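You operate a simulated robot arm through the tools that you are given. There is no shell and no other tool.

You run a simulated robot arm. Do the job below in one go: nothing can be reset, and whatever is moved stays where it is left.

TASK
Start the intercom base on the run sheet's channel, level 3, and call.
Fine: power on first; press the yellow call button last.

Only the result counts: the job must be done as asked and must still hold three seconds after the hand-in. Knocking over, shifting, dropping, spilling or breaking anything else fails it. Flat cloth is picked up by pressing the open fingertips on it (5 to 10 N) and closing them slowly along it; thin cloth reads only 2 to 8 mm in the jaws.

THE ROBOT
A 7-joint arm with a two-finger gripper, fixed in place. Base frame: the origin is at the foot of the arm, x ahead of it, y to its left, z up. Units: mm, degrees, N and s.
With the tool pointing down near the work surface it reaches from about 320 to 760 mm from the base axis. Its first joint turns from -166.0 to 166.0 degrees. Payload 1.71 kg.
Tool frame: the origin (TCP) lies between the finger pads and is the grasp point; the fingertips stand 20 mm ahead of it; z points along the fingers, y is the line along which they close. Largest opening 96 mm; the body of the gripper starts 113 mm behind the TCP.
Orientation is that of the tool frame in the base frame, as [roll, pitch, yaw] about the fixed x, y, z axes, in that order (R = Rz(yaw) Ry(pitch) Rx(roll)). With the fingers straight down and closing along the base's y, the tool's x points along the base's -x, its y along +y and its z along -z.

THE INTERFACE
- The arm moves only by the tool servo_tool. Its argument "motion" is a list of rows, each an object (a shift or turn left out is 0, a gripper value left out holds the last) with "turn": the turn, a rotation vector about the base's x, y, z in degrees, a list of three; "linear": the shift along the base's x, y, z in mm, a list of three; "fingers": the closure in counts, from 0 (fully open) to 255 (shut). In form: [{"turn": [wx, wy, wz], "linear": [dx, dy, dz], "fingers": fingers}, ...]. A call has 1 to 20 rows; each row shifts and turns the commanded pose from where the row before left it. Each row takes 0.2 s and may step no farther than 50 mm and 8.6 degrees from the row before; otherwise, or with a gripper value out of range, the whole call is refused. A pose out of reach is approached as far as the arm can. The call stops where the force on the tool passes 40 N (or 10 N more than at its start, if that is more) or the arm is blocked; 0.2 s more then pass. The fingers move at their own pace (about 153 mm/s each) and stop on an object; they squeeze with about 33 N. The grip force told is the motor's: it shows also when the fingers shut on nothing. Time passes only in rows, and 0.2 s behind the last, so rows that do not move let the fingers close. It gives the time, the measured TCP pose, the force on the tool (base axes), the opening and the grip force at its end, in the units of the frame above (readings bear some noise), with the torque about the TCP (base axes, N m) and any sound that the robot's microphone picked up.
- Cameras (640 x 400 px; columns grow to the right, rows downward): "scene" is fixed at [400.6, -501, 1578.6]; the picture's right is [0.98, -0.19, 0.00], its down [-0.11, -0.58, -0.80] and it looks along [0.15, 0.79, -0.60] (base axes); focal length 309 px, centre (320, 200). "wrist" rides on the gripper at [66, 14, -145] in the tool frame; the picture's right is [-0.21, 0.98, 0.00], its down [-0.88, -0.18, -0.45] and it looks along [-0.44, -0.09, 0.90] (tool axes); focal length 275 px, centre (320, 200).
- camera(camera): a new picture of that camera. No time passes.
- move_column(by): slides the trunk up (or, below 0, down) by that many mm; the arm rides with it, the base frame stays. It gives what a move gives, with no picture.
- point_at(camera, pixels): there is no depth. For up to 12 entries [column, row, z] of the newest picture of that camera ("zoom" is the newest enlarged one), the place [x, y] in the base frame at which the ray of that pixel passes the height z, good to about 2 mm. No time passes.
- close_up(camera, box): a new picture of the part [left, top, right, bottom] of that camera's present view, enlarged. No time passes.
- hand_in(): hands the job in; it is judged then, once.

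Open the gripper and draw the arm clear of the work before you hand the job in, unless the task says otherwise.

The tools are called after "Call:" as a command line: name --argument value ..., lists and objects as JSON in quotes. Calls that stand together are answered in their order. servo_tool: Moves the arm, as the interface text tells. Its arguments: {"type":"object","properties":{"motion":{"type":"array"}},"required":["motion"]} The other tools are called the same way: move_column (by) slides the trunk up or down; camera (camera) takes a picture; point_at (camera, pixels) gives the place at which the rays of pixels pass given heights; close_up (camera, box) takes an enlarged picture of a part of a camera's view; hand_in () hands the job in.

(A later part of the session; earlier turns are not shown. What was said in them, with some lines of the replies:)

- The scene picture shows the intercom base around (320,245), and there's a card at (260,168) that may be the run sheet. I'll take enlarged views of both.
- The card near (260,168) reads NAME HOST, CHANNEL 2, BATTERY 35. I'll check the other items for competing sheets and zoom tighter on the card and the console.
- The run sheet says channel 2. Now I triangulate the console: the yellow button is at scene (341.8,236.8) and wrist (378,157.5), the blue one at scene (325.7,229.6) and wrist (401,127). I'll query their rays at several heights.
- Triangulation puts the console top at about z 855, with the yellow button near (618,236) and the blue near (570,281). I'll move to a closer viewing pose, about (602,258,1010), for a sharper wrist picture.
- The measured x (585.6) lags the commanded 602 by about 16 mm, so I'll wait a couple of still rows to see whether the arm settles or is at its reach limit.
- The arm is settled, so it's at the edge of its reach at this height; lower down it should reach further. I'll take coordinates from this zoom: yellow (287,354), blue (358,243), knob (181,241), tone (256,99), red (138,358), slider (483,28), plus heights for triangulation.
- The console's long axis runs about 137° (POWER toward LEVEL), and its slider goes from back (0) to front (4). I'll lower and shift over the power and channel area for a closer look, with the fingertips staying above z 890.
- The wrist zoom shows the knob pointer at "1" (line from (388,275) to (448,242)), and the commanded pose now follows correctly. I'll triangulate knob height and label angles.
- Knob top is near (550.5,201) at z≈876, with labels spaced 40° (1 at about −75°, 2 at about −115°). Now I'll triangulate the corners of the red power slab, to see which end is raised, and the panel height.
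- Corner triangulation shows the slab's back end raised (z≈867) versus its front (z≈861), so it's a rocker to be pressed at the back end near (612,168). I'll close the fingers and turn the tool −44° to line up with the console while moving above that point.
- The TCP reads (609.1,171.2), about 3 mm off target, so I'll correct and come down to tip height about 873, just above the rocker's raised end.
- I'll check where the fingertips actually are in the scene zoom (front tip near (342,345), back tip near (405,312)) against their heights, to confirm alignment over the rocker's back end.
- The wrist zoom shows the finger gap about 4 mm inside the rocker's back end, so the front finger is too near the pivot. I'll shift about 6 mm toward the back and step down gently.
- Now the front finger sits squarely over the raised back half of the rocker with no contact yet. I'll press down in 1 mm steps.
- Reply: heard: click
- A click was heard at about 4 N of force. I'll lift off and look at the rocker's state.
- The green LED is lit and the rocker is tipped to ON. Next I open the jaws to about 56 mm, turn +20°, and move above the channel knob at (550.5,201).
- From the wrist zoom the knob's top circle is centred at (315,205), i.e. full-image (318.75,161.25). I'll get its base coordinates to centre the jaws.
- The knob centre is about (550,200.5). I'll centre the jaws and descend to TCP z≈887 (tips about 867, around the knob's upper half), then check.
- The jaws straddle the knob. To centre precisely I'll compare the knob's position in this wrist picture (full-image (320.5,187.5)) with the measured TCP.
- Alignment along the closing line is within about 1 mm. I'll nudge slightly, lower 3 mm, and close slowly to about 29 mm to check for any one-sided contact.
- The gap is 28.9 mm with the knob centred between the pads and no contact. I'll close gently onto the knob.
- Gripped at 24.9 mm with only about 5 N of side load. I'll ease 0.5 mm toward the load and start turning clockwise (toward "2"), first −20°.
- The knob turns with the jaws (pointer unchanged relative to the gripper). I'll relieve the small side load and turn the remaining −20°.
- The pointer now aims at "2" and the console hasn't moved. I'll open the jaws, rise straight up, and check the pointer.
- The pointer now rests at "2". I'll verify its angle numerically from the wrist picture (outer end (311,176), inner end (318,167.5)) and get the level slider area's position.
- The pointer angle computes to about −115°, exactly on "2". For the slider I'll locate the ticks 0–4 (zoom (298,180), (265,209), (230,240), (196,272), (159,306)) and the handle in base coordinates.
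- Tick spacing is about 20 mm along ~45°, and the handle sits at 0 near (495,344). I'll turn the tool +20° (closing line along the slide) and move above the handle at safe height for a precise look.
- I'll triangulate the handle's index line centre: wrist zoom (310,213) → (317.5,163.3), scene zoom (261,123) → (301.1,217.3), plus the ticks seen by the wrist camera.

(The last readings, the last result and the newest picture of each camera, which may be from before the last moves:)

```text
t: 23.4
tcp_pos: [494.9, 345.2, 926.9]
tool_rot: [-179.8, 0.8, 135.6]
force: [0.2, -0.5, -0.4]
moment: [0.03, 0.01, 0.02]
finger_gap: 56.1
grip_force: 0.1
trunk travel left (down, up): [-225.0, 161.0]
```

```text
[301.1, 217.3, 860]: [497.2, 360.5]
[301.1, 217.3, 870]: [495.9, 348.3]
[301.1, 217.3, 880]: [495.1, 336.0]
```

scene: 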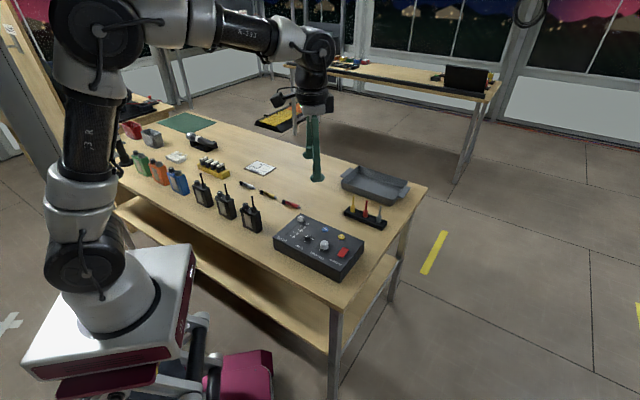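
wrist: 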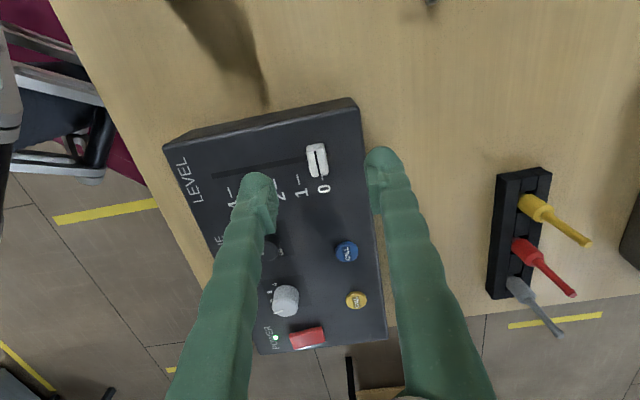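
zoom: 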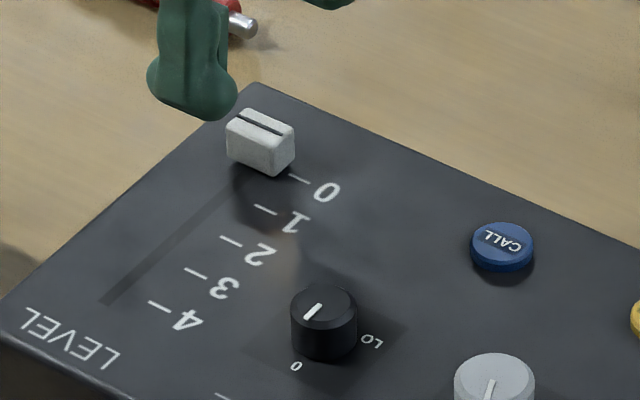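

The handle top is at z≈875, centred about (495,342.5), roughly 1.9 mm toward the front of the jaw centre. I'll shift, narrow the gap to about 40 mm, and descend to TCP z≈885.

Call:
servo_tool --motion '[{"linear": [-0.5, -1.0, -10], "fingers": 148}, {"linear": [-0.3, -1.0, -10]}, {"linear": [0, 0, -10]}, {"linear": [0, 0, -8]}, {"linear": [0, 0, -4]}, {}, {}]'

Call:
camera --camera "wrist"

Call:
close_up --camera "wrist" --box '[240, 130, 400, 230]'

Call:
close_up --camera "scene" --box '[275, 205, 339, 245]'

```text
t: 25.0
tcp_pos: [492.2, 341.2, 884.1]
tool_rot: [-179.9, 0.8, 135.6]
force: [0.0, -0.3, 0.0]
moment: [-0.01, 0.02, 0.0]
finger_gap: 40.2
grip_force: 0.0
trunk travel left (down, up): [-225.0, 161.0]
```

```text
taken
```

wrist: 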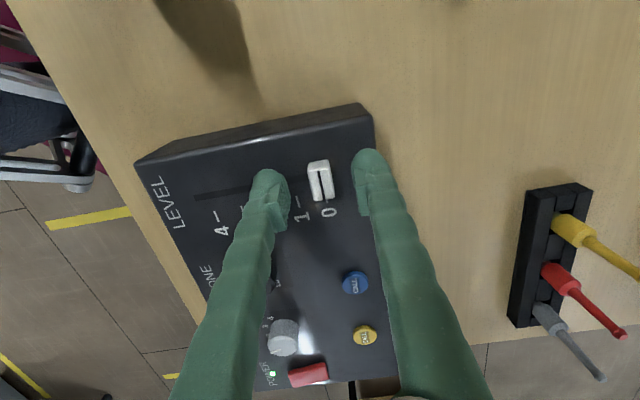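

```text
4.00 times, centred on (320, 180) of wrist
```

zoom: 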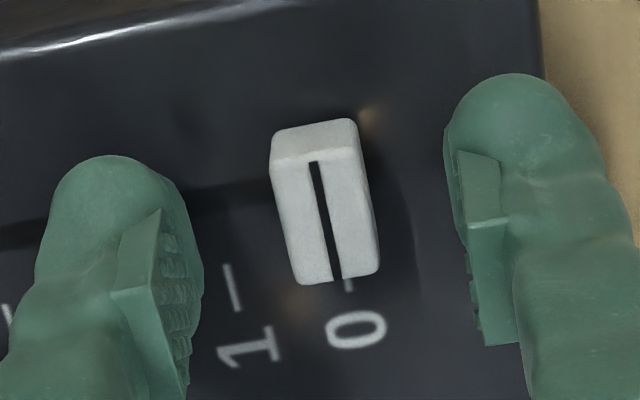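

```text
10.00 times, centred on (307, 225) of scene
```

zoom: 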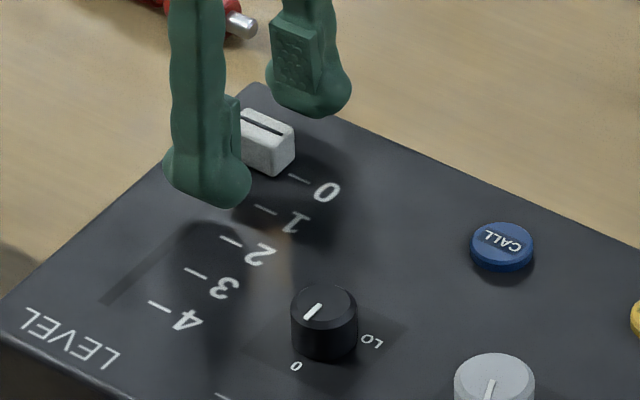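

The handle is about 0.8 mm toward the back of the jaw centre, otherwise aligned. I'll nudge and close slowly to about 15 mm.

Call:
servo_tool --motion '[{"linear": [0.5, 0.5, 0], "fingers": 165}, {"fingers": 185}, {"fingers": 200}, {"fingers": 210}, {"fingers": 215}, {}]'

Call:
close_up --camera "wrist" --box '[240, 130, 400, 230]'

```text
t: 26.4
tcp_pos: [494.4, 341.6, 884.1]
tool_rot: [180.0, 0.8, 135.8]
force: [-1.0, 0.7, -0.8]
moment: [0.0, 0.03, 0.01]
finger_gap: 15.3
grip_force: 0.1
trunk travel left (down, up): [-225.0, 161.0]
```

```text
4.00 times, centred on (320, 180) of wrist
```

zoom: 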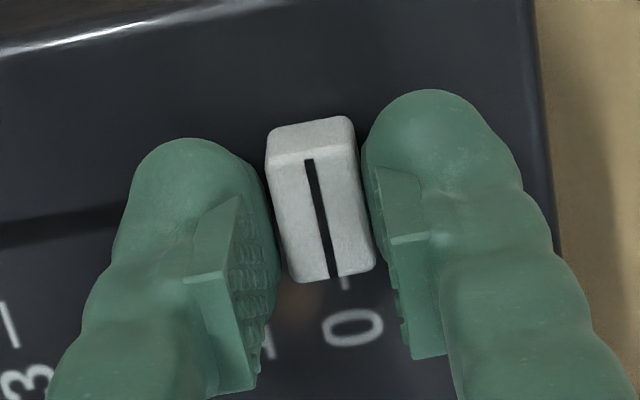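

The handle is centred between the pads at 15.3 mm with no contact. Closing the rest of the way gently.

Call:
servo_tool --motion '[{"fingers": 219}, {"fingers": 223}, {"fingers": 227}, {"fingers": 232}, {"fingers": 238}, {}]'

Call:
close_up --camera "wrist" --box '[240, 130, 400, 230]'

Call:
close_up --camera "scene" --box '[275, 205, 339, 245]'

```text
t: 27.8
tcp_pos: [494.3, 341.1, 885.2]
tool_rot: [-179.8, 0.7, 135.6]
force: [-1.1, 0.0, -1.3]
moment: [0.0, 0.0, -0.13]
finger_gap: 13.1
grip_force: 35.4
trunk travel left (down, up): [-225.0, 161.0]
```

```text
4.00 times, centred on (320, 180) of wrist
```

zoom: 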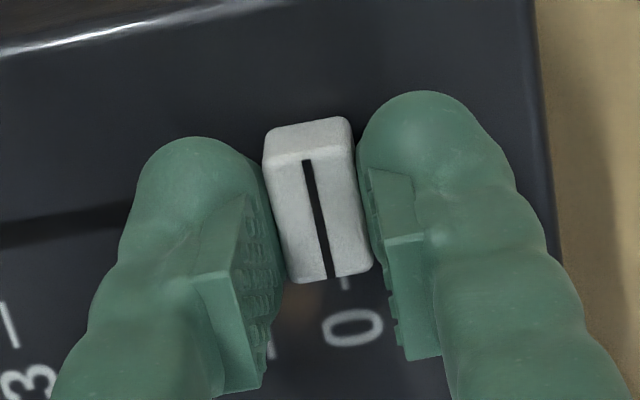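

```text
10.00 times, centred on (307, 225) of scene
```

zoom: 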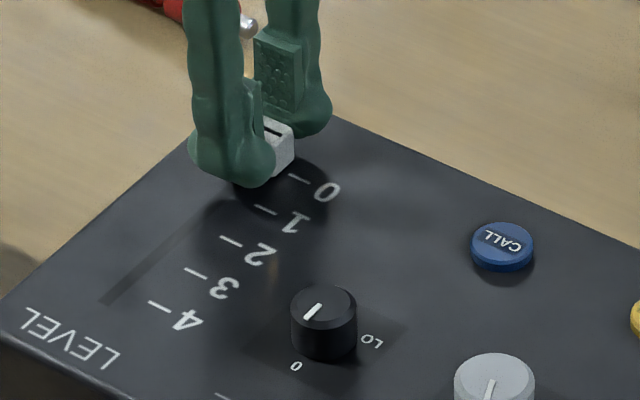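

The handle is gripped (13.1 mm, 35 N). I'll slide it toward the front along (−0.70,−0.714), first about 30 mm, and check forces and position.

Call:
servo_tool --motion '[{"linear": [-3.5, -3.6, 0]}, {"linear": [-3.5, -3.6, 0]}, {"linear": [-3.5, -3.6, 0]}, {"linear": [-3.5, -3.6, 0]}, {"linear": [-3.5, -3.6, 0]}, {"linear": [-3.5, -3.6, 0]}, {}]'

Call:
close_up --camera "wrist" --box '[240, 130, 400, 230]'

Call:
close_up --camera "scene" --box '[275, 205, 339, 245]'

```text
t: 29.4
tcp_pos: [472.7, 320.4, 883.5]
tool_rot: [179.9, 0.7, 135.7]
force: [-8.6, 9.5, 16.0]
moment: [0.36, 0.36, -0.16]
finger_gap: 13.2
grip_force: 35.0
trunk travel left (down, up): [-225.0, 161.0]
```

```text
4.00 times, centred on (320, 180) of wrist
```

zoom: 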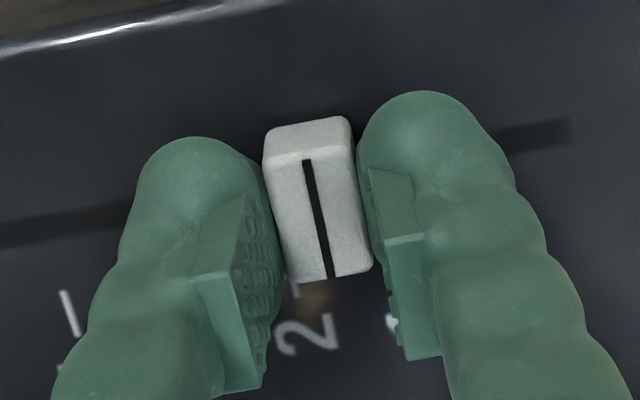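

```text
10.00 times, centred on (307, 225) of scene
```

zoom: 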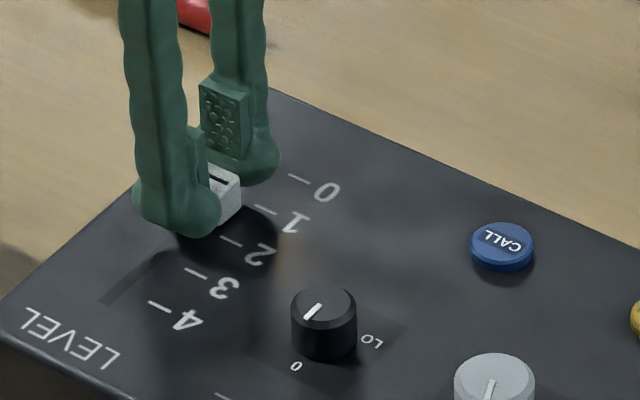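

The handle moves, with a side load of ~13 N and 16 N upward because the arm drifted about 1.7 mm. I'll correct (−1.2,+1.2,+1.6) and slide another 18 mm.

Call:
servo_tool --motion '[{"linear": [-1.2, 1.2, 1.6]}, {"linear": [-3.2, -3.2, 0]}, {"linear": [-3.2, -3.2, 0]}, {"linear": [-3.2, -3.2, 0]}, {"linear": [-3.2, -3.2, 0]}, {}]'

Call:
close_up --camera "wrist" --box '[240, 130, 400, 230]'

Call:
close_up --camera "scene" --box '[275, 205, 339, 245]'

```text
t: 30.8
tcp_pos: [459.1, 307.2, 883.7]
tool_rot: [-179.8, 0.8, 135.5]
force: [-1.7, 0.4, -11.1]
moment: [-0.18, -0.17, -0.14]
finger_gap: 13.1
grip_force: 34.9
trunk travel left (down, up): [-225.0, 161.0]
```

```text
4.00 times, centred on (320, 180) of wrist
```

zoom: 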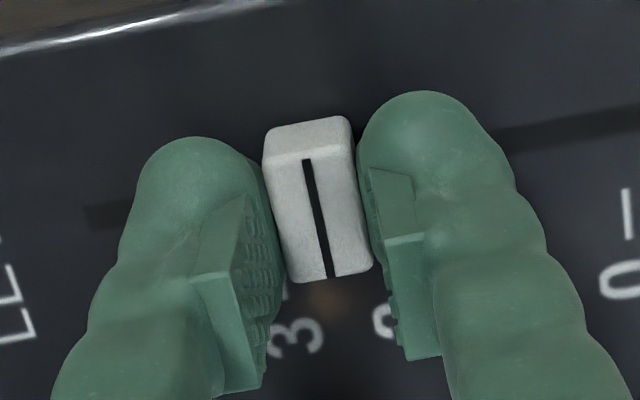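

```text
10.00 times, centred on (307, 225) of scene
```

zoom: 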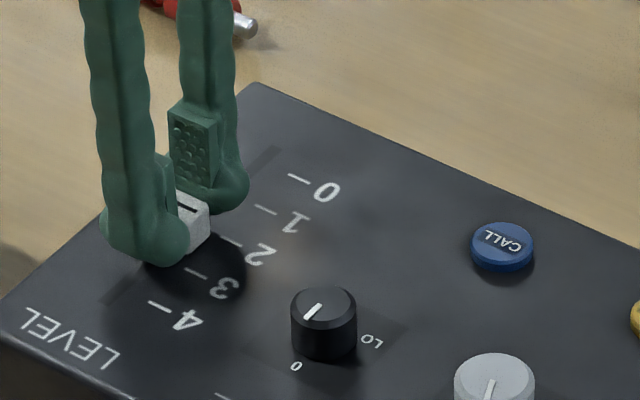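

Forces are low and about 49 mm have been travelled; level 3 is about 59 mm from 0. I'll ease 0.7 mm down and slide about 10 mm more.

Call:
servo_tool --motion '[{"linear": [-2.4, -2.5, -0.7]}, {"linear": [-2.4, -2.5, 0]}, {"linear": [-2.4, -2.4, 0]}, {}, {}]'

Call:
close_up --camera "wrist" --box '[240, 130, 400, 230]'

Call:
close_up --camera "scene" --box '[285, 215, 317, 235]'

```text
t: 32.0
tcp_pos: [453.8, 300.7, 883.1]
tool_rot: [-180.0, 0.8, 135.6]
force: [-2.1, 1.1, 6.5]
moment: [-0.02, -0.01, -0.13]
finger_gap: 13.1
grip_force: 35.2
trunk travel left (down, up): [-225.0, 161.0]
```

```text
4.00 times, centred on (320, 180) of wrist
```

zoom: 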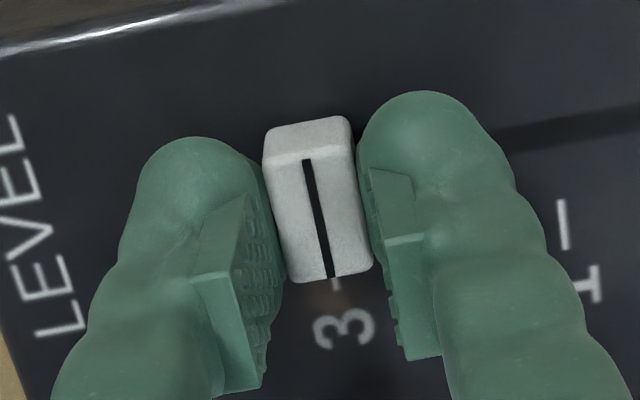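

```text
16.00 times, centred on (301, 225) of scene
```

zoom: 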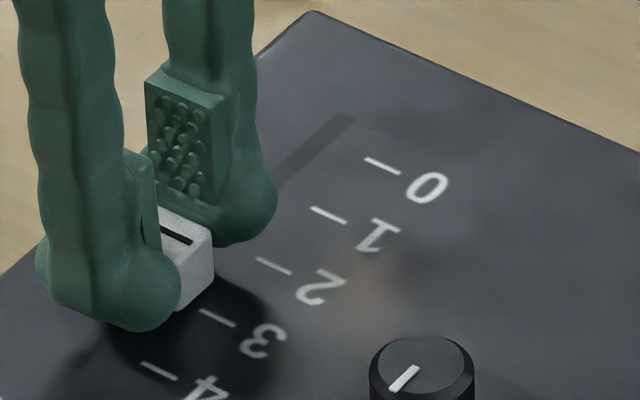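

Travel is 57.2 mm; compared with the initial view (tick 0 at x≈345, label 0 at x≈352), tick 3 at x≈338 and label 3 at x≈342 mean about 1.6 mm still to go. I'll move that small amount.

Call:
servo_tool --motion '[{"linear": [-0.6, -0.6, 0.3]}, {"linear": [-0.6, -0.6, 0]}, {}, {}]'

Call:
close_up --camera "wrist" --box '[240, 130, 400, 230]'

```text
t: 33.0
tcp_pos: [452.4, 300.2, 883.7]
tool_rot: [-179.9, 0.8, 135.6]
force: [-1.3, 0.2, 3.1]
moment: [-0.01, -0.02, -0.12]
finger_gap: 13.1
grip_force: 35.2
trunk travel left (down, up): [-225.0, 161.0]
```

```text
4.00 times, centred on (320, 180) of wrist
```

zoom: 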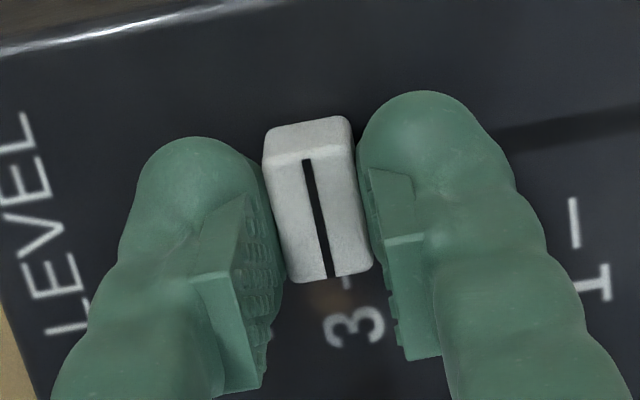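

Label 3 is now at x≈353 and its tick at ≈347, matching the alignment seen at 0. I'll open the jaws slowly and rise straight up to inspect.

Call:
servo_tool --motion '[{"fingers": 222}, {"fingers": 212}, {"fingers": 195}, {"fingers": 165}, {"fingers": 148}, {"linear": [0, 0, 10]}, {"linear": [0, 0, 15]}, {"linear": [0, 0, 20]}, {}, {}]'

Call:
camera --camera "wrist"

Call:
close_up --camera "wrist" --box '[240, 110, 400, 210]'

Call:
close_up --camera "scene" --box '[275, 205, 339, 245]'

```text
t: 35.2
tcp_pos: [451.8, 297.8, 930.7]
tool_rot: [-180.0, 0.7, 135.7]
force: [1.4, 0.2, 0.6]
moment: [-0.01, -0.02, 0.01]
finger_gap: 40.3
grip_force: 0.0
trunk travel left (down, up): [-225.0, 161.0]
```

```text
taken
```

wrist: 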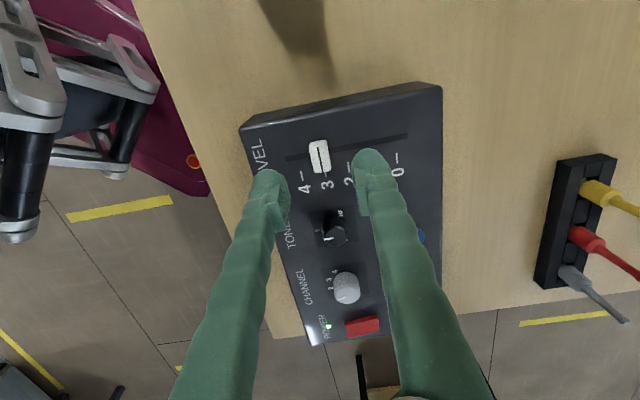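

```text
4.00 times, centred on (320, 160) of wrist
```

zoom: 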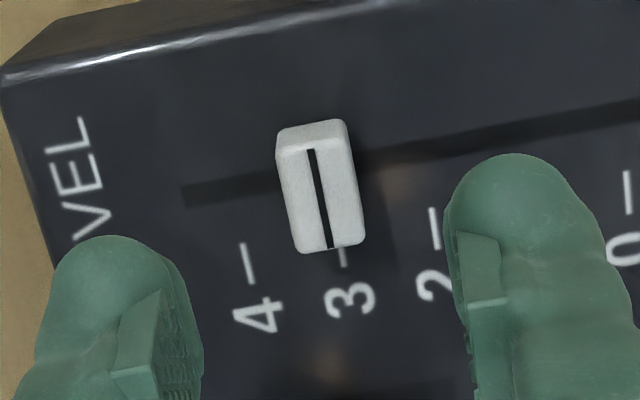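

```text
10.00 times, centred on (307, 225) of scene
```

zoom: 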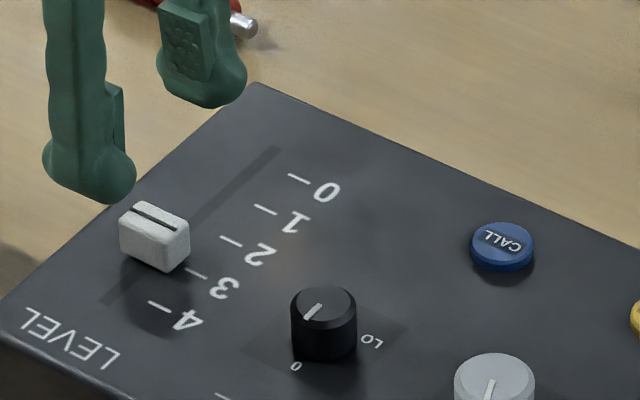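

The handle is at about 3 in both views; I'll zoom in further to measure any residual offset against tick 3.

Call:
close_up --camera "scene" --box '[281, 220, 305, 235]'

Call:
close_up --camera "wrist" --box '[290, 135, 350, 185]'

```text
16.00 times, centred on (293, 228) of scene
```

zoom: 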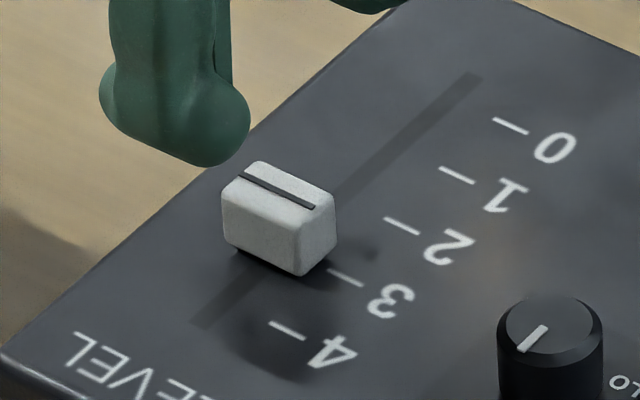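

```text
8.00 times, centred on (320, 160) of wrist
```

zoom: 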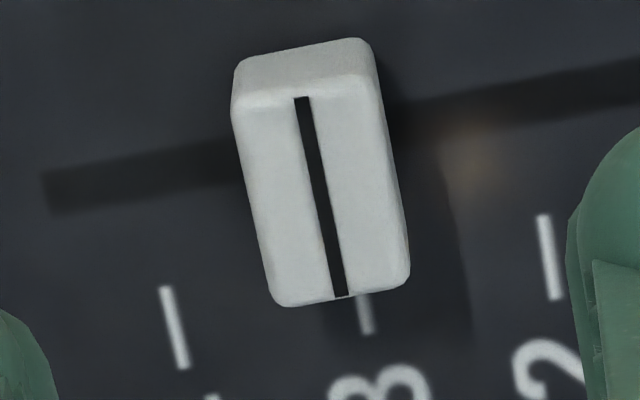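

From the 8× wrist zoom: index line centre (321.5,196.5), tick 4 (174,327), tick 3 (361.5,292), tick 2 (549,257). I'll average repeated point queries to measure the residual along the slide.

Call:
point_at --camera "zoom" --pixels '[[321.5, 196.5, 875], [321.5, 196.5, 875], [321.5, 196.5, 875], [321.5, 196.5, 875], [321.5, 196.5, 875], [321.5, 196.5, 875], [174, 327, 857], [174, 327, 857], [361.5, 292, 857], [361.5, 292, 857], [549, 257, 857], [549, 257, 857]]'

Call:
point_at --camera "zoom" --pixels '[[321.5, 196.5, 875], [321.5, 196.5, 875], [321.5, 196.5, 875], [302, 97, 875], [302, 97, 875], [341, 296, 875], [341, 296, 875], [361.5, 292, 857], [361.5, 292, 857], [361.5, 292, 857], [174, 327, 857], [549, 257, 857]]'

```text
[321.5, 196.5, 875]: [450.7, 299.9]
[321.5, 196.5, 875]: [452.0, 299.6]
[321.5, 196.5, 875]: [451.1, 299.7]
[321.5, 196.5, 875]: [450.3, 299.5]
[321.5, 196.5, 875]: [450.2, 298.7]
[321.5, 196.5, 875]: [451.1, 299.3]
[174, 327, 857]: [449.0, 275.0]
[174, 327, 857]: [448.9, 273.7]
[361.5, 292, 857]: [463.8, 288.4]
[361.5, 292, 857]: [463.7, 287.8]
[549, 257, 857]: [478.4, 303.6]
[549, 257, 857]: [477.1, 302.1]
```

```text
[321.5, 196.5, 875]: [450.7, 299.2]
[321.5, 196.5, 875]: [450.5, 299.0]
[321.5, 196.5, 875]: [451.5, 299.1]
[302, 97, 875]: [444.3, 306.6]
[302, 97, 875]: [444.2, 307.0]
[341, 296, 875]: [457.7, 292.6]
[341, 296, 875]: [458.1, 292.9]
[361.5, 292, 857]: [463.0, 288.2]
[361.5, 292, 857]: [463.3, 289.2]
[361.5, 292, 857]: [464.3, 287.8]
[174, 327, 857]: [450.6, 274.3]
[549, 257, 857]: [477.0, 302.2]
```

Averaging gives index (450.9,299.3) and tick 3 (463.5,288.4), so the handle is about 1.1 mm past 3. I'll regrip and nudge it back about 1.2 mm; first descend straight down around it.

Call:
servo_tool --motion '[{"linear": [0, 0, -15]}, {"linear": [0, 0, -15]}, {"linear": [0, 0, -10]}, {"linear": [0, 0, -6]}, {}, {}]'

Call:
close_up --camera "wrist" --box '[240, 130, 400, 230]'

```text
t: 36.6
tcp_pos: [450.0, 299.5, 886.4]
tool_rot: [-179.9, 0.8, 135.6]
force: [0.0, 0.2, -0.1]
moment: [0.02, -0.01, 0.01]
finger_gap: 40.3
grip_force: 0.0
trunk travel left (down, up): [-225.0, 161.0]
```

```text
4.00 times, centred on (320, 180) of wrist
```

zoom: 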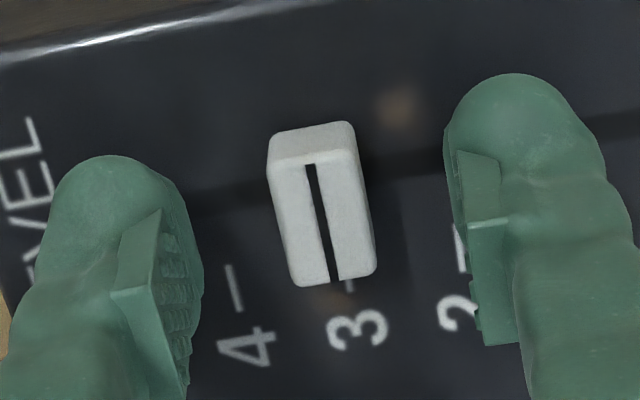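

Compared with the original view at 0, the overshoot is about 0.6–1 mm and the jaws are centred. I'll close gently with a 0.8 mm nudge toward the back, then release.

Call:
servo_tool --motion '[{"linear": [0, 0, -2], "fingers": 185}, {"fingers": 208}, {"fingers": 215}, {"fingers": 219}, {"fingers": 223}, {"fingers": 228}, {"fingers": 235}, {}]'

Call:
close_up --camera "wrist" --box '[280, 155, 360, 205]'

```text
t: 38.4
tcp_pos: [450.4, 298.2, 883.6]
tool_rot: [-179.8, 0.8, 135.6]
force: [-0.1, 0.1, -1.7]
moment: [-0.01, 0.0, -0.14]
finger_gap: 13.0
grip_force: 35.1
trunk travel left (down, up): [-225.0, 161.0]
```

```text
8.00 times, centred on (320, 180) of wrist
```

zoom: 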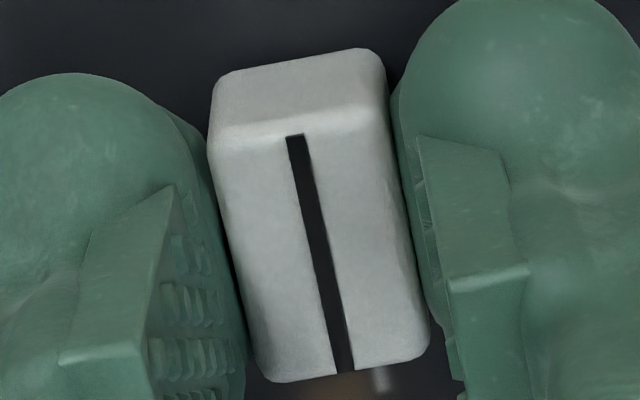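

Gripped; TCP-based travel from 0 is 61.4 mm versus the 60 mm wanted, consistent with a slight overshoot. I'll move back 1.2 mm and check the view.

Call:
servo_tool --motion '[{"linear": [0.45, 0.45, 0]}, {"linear": [0.4, 0.4, 0]}, {}, {}]'

Call:
close_up --camera "wrist" --box '[280, 155, 360, 205]'

```text
t: 39.4
tcp_pos: [451.6, 299.9, 883.3]
tool_rot: [180.0, 0.8, 135.5]
force: [-3.6, 3.6, 9.9]
moment: [0.21, 0.24, -0.14]
finger_gap: 12.8
grip_force: 35.5
trunk travel left (down, up): [-225.0, 161.0]
```

```text
8.00 times, centred on (320, 180) of wrist
```

zoom: 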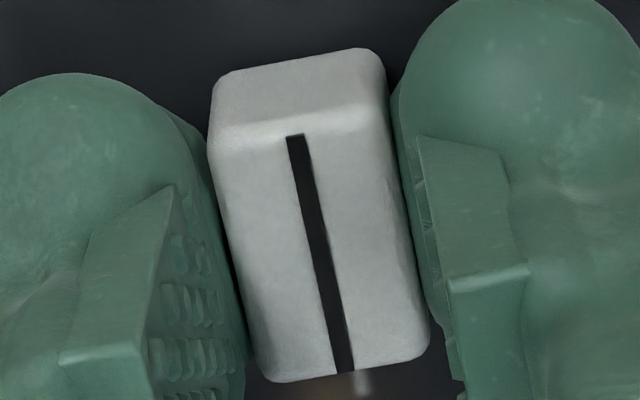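

Tick 3 now sits at x≈362 versus index end 345 (17 px), matching the original alignment at 0 (18 px at this scale). I'll release slowly and rise.

Call:
servo_tool --motion '[{"linear": [0, 0, 0.6]}, {"fingers": 220}, {"fingers": 216}, {"fingers": 205}, {"fingers": 180}, {"fingers": 148}, {"linear": [0, 0, 10]}, {"linear": [0, 0, 15]}, {"linear": [0, 0, 20]}, {}, {}]'

Call:
camera --camera "wrist"

Call:
close_up --camera "scene" --box '[281, 220, 305, 235]'

Call:
close_up --camera "wrist" --box '[290, 135, 350, 185]'

```text
t: 41.8
tcp_pos: [452.6, 298.9, 927.1]
tool_rot: [180.0, 0.7, 135.6]
force: [-0.4, 0.8, -0.1]
moment: [0.0, 0.02, 0.01]
finger_gap: 40.5
grip_force: 0.0
trunk travel left (down, up): [-225.0, 161.0]
```

```text
taken
```

wrist: 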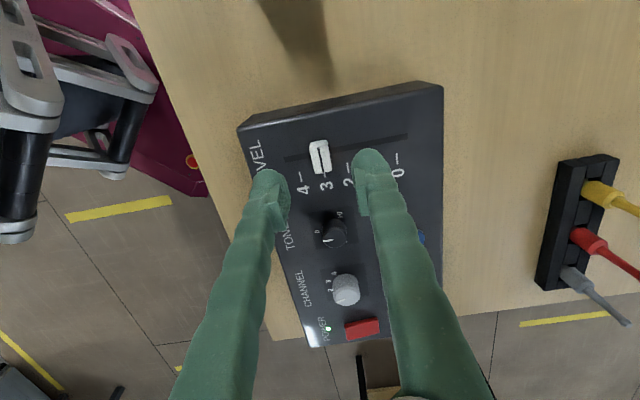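

```text
16.00 times, centred on (293, 228) of scene
```

zoom: 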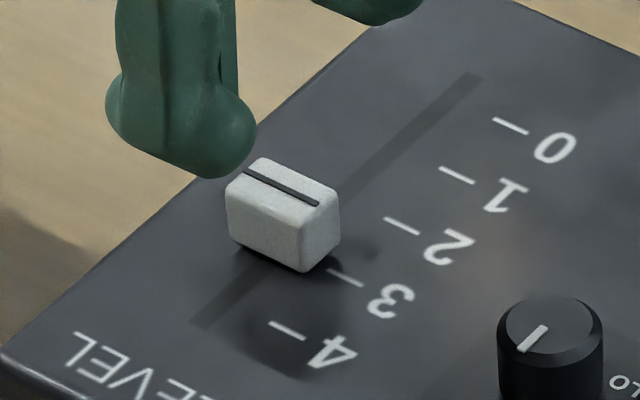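

```text
8.00 times, centred on (320, 160) of wrist
```

zoom: 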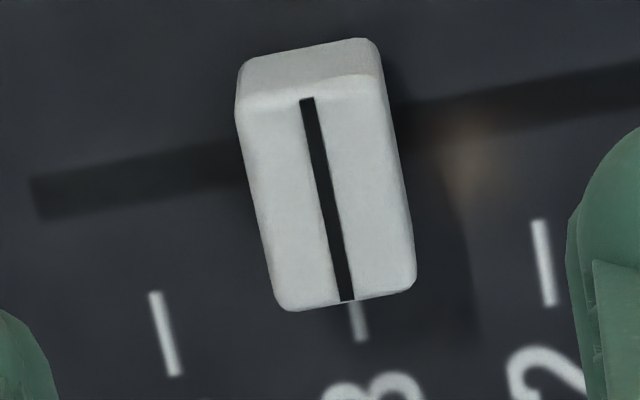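

The handle is now aligned with tick 3 to within a few tenths of a millimetre. Next I close the fingers and travel at z≈927 to above the yellow call button near (618,234).

Call:
servo_tool --motion '[{"linear": [33, -13, 0], "fingers": 255}, {"linear": [33, -13, 0]}, {"linear": [33, -13, 0]}, {"linear": [33, -13, 0]}, {"linear": [33, -13, 0]}, {}, {}]'

Call:
camera --camera "wrist"

Call:
close_up --camera "wrist" --box '[240, 110, 400, 210]'

Call:
close_up --camera "scene" --box '[305, 210, 369, 250]'

```text
t: 43.4
tcp_pos: [621.9, 235.2, 925.1]
tool_rot: [-179.8, 0.8, 135.6]
force: [0.2, 1.3, 0.1]
moment: [-0.02, 0.02, 0.03]
finger_gap: 0.1
grip_force: 29.6
trunk travel left (down, up): [-225.0, 161.0]
```

```text
taken
```

wrist: 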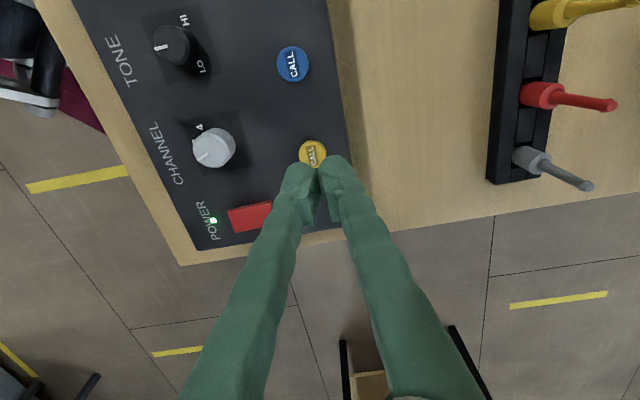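

```text
4.00 times, centred on (320, 160) of wrist
```

zoom: 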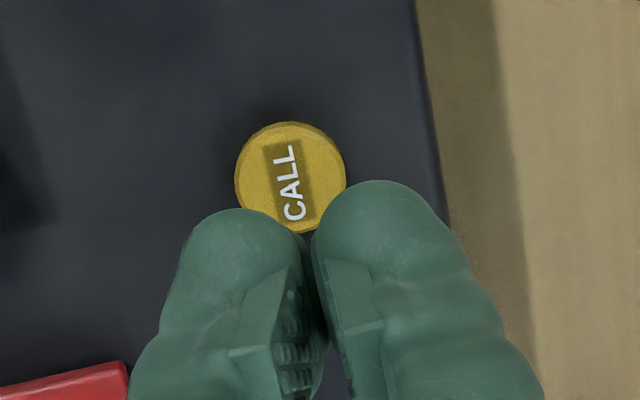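

```text
10.00 times, centred on (337, 230) of scene
```

zoom: 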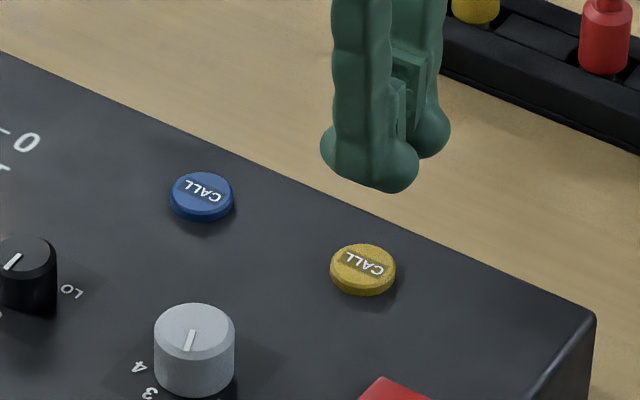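

The yellow button's centre is at wrist zoom (291,180) → full (312.75,155). I'll get its base position at plausible top heights.

Call:
point_at --camera "wrist" --pixels '[[312.75, 155, 864], [312.75, 155, 864], [312.75, 155, 864], [312.75, 155, 864], [312.75, 155, 860], [312.75, 155, 868]]'

Call:
point_at --camera "scene" --pixels '[[341.3, 236.6, 860], [341.3, 236.6, 864], [341.3, 236.6, 864], [341.3, 236.6, 864], [341.3, 236.6, 868]]'

```text
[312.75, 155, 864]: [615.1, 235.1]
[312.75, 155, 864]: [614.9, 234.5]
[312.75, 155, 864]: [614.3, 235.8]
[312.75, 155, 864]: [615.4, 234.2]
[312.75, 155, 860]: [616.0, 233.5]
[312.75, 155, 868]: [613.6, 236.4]
```

```text
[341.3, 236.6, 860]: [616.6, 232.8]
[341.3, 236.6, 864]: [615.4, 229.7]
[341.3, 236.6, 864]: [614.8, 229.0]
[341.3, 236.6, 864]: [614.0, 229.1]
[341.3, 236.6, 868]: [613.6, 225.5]
```

Both views agree at z≈859–860: the button is at about (616,233.7). I'll shift over it and descend to TCP z≈888, then check.

Call:
servo_tool --motion '[{"linear": [-3, -0.8, -5]}, {"linear": [-2.9, -0.7, -10]}, {"linear": [0, 0, -12]}, {"linear": [0, 0, -10]}, {}, {}]'

Call:
close_up --camera "wrist" --box '[240, 130, 400, 230]'

Call:
close_up --camera "scene" --box '[305, 210, 369, 250]'

```text
t: 44.8
tcp_pos: [611.8, 234.4, 889.0]
tool_rot: [-179.9, 0.8, 135.6]
force: [0.4, 0.1, -0.1]
moment: [-0.05, 0.02, 0.01]
finger_gap: 0.1
grip_force: 29.6
trunk travel left (down, up): [-225.0, 161.0]
```

```text
4.00 times, centred on (320, 180) of wrist
```

zoom: 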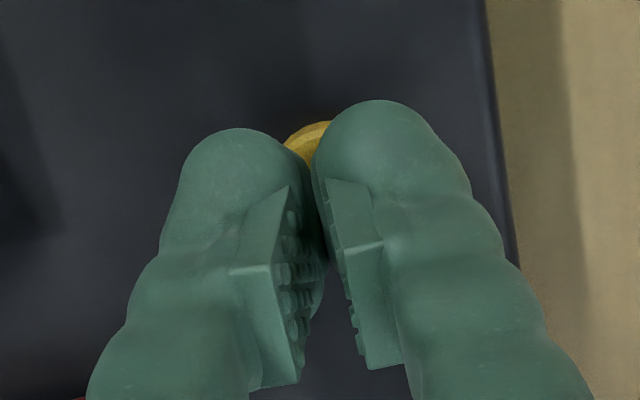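

```text
10.00 times, centred on (337, 230) of scene
```

zoom: 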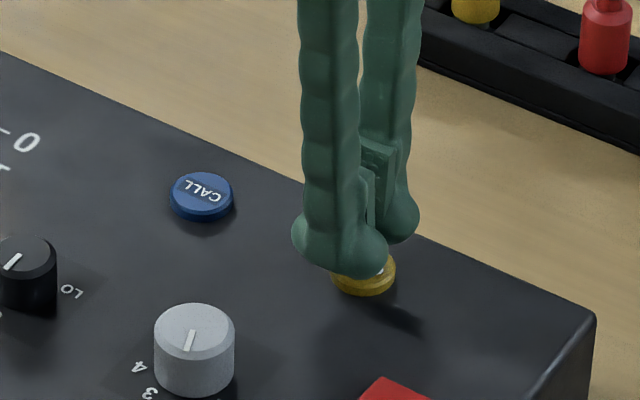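

By the visible arc of the button between the tips, the jaws are within about 1.5 mm of its centre. I'll nudge (+1.5,+0.5) and step down toward contact.

Call:
servo_tool --motion '[{"linear": [1.5, 0.5, -2]}, {"linear": [0, 0, -2]}, {"linear": [0, 0, -1.5]}, {"linear": [0, 0, -1]}, {}]'

Call:
close_up --camera "scene" --box '[305, 210, 369, 250]'

```text
t: 46.0
tcp_pos: [612.6, 233.6, 883.4]
tool_rot: [-179.9, 0.7, 135.5]
force: [0.1, -0.1, -0.5]
moment: [0.01, 0.01, -0.02]
finger_gap: 0.0
grip_force: 29.5
trunk travel left (down, up): [-225.0, 161.0]
```

```text
10.00 times, centred on (337, 230) of scene
```

zoom: 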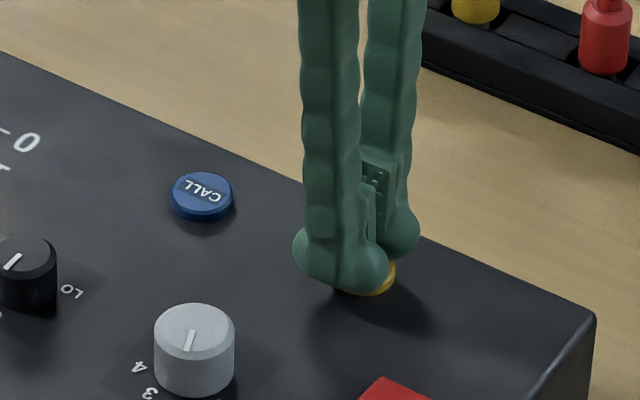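

No contact yet at TCP z 883.4. I'll nudge 1.5 mm in x and press on in 1 mm steps.

Call:
servo_tool --motion '[{"linear": [1.5, 0, -1]}, {"linear": [0, 0, -1]}, {"linear": [0, 0, -1]}, {"linear": [0, 0, -1]}, {}]'

```text
t: 47.2
tcp_pos: [613.9, 233.2, 879.1]
tool_rot: [179.9, 0.8, 135.6]
force: [-0.3, -0.3, 4.6]
moment: [-0.02, -0.04, 0.05]
finger_gap: 6.0
grip_force: 30.4
trunk travel left (down, up): [-225.0, 161.0]
heard: click
```

A click was heard at TCP z 879 with about 5 N. I'll lift straight off the button and look.

Call:
servo_tool --motion '[{"linear": [0, 0, 4]}, {"linear": [0, 0, 8]}, {"linear": [0, 0, 20]}, {"linear": [0, 0, 30]}, {}]'

Call:
close_up --camera "scene" --box '[265, 205, 375, 285]'

Call:
camera --camera "wrist"

```text
t: 48.4
tcp_pos: [614.3, 233.8, 942.1]
tool_rot: [-179.9, 0.8, 135.5]
force: [-0.7, 0.0, -0.3]
moment: [-0.02, 0.0, 0.01]
finger_gap: 0.0
grip_force: 29.4
trunk travel left (down, up): [-225.0, 161.0]
```

```text
5.00 times, centred on (320, 245) of scene
```

zoom: 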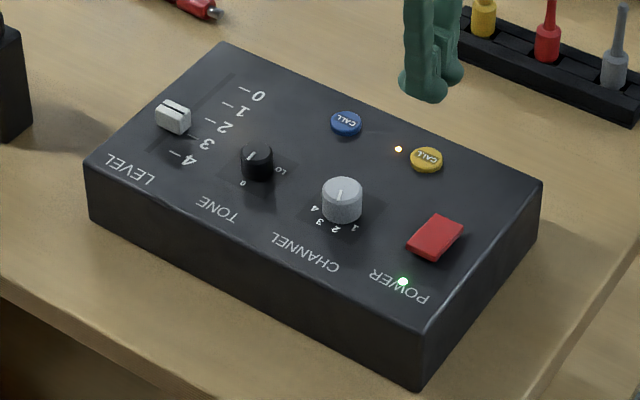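

```text
taken
```

wrist: 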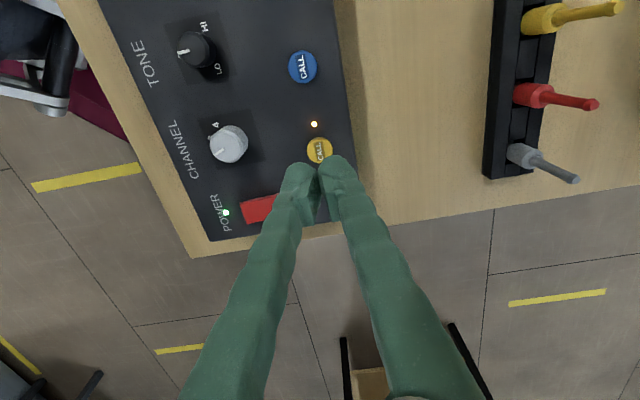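

The amber call LED beside the yellow button is lit, the green power LED is on, the pointer is at 2 and the slider at 3. I'll rise and open the gripper clear of the work, and re-read the run sheet.

Call:
servo_tool --motion '[{"linear": [0, 0, 40]}, {"linear": [-15, -10, 40], "fingers": 0}, {"linear": [-20, -15, 40]}, {"linear": [-25, -20, 40]}, {"linear": [-25, -20, 40]}, {"linear": [-20, -20, 40]}, {}, {}]'

Call:
close_up --camera "scene" --box '[250, 160, 274, 175]'

Call:
close_up --camera "scene" --box '[265, 205, 375, 285]'

Call:
camera --camera "scene"

```text
refused: row 4 steps farther than a row can; nothing moved
```

```text
16.00 times, centred on (262, 168) of scene
```

zoom: 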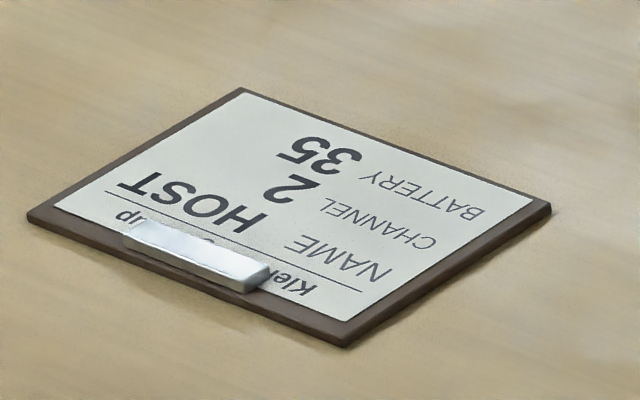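

```text
5.00 times, centred on (320, 245) of scene
```

zoom: 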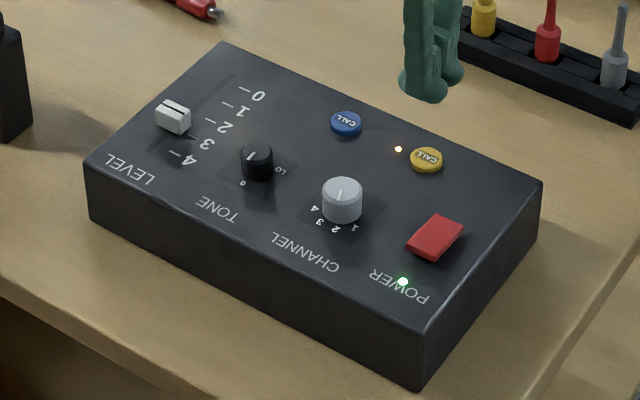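

```text
taken
```

scene: 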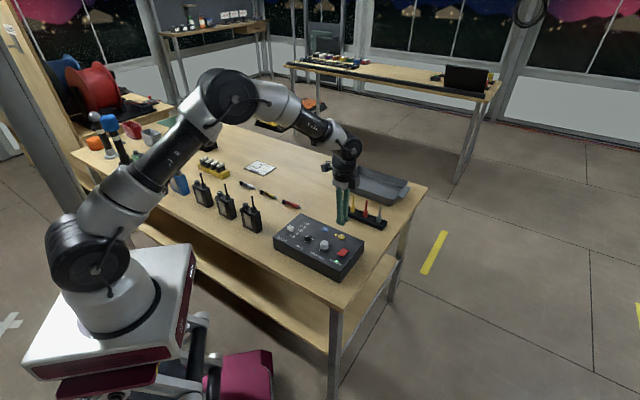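

The sheet clearly reads CHANNEL 2, and the console is in the right state with the LEDs lit; the move was refused only for step size. I'll retreat again with smaller steps and open the gripper on the way up.

Call:
servo_tool --motion '[{"linear": [0, 0, 40]}, {"linear": [0, 0, 40]}, {"linear": [-15, -10, 35], "fingers": 0}, {"linear": [-20, -15, 35]}, {"linear": [-20, -15, 35]}, {"linear": [-20, -15, 35]}, {"linear": [-20, -15, 20]}, {}, {}]'

Call:
camera --camera "scene"

Call:
close_up --camera "scene" --box '[265, 205, 375, 285]'

```text
t: 50.4
tcp_pos: [522.6, 163.4, 1182.9]
tool_rot: [-180.0, 0.8, 135.7]
force: [-0.4, -0.6, 0.0]
moment: [-0.01, 0.02, 0.0]
finger_gap: 95.9
grip_force: 0.0
trunk travel left (down, up): [-225.0, 161.0]
```

```text
taken
```

scene: 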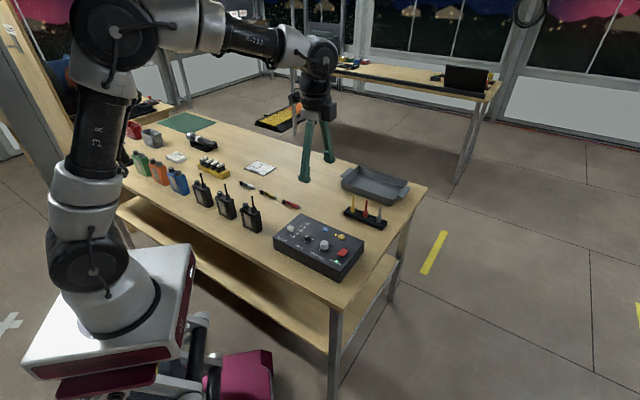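

```text
5.00 times, centred on (320, 245) of scene
```

zoom: 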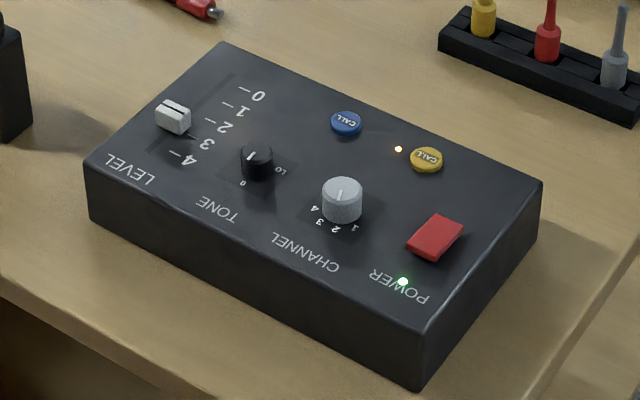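

The arm is clear at z≈1183 with the gripper open. The console shows power on (green LED), channel 2, level 3 and the yellow call LED lit, with nothing else disturbed, so I hand in.

Call:
hand_in

```text
The job is handed in.
```

The intercom base is running on channel 2 (the channel on the run sheet) at level 3, with the call placed. I've handed the job in; no verdict has come back yet.

- **Power:** I pressed the red rocker first. It clicked and the green light came on.
- **Channel:** I turned the knob from 1 to 2, and its pointer lines up with the 2.
- **Level:** I slid the control from 0 to 3. It first went about 1 mm too far, so I moved it back, and it now sits on the 3 mark.
- **Call:** I pressed the yellow button last. It clicked, and the amber light beside it came on.

The last pictures show the base hasn't shifted and nothing else on the table looks disturbed. The gripper is open and the arm is well clear of the table.
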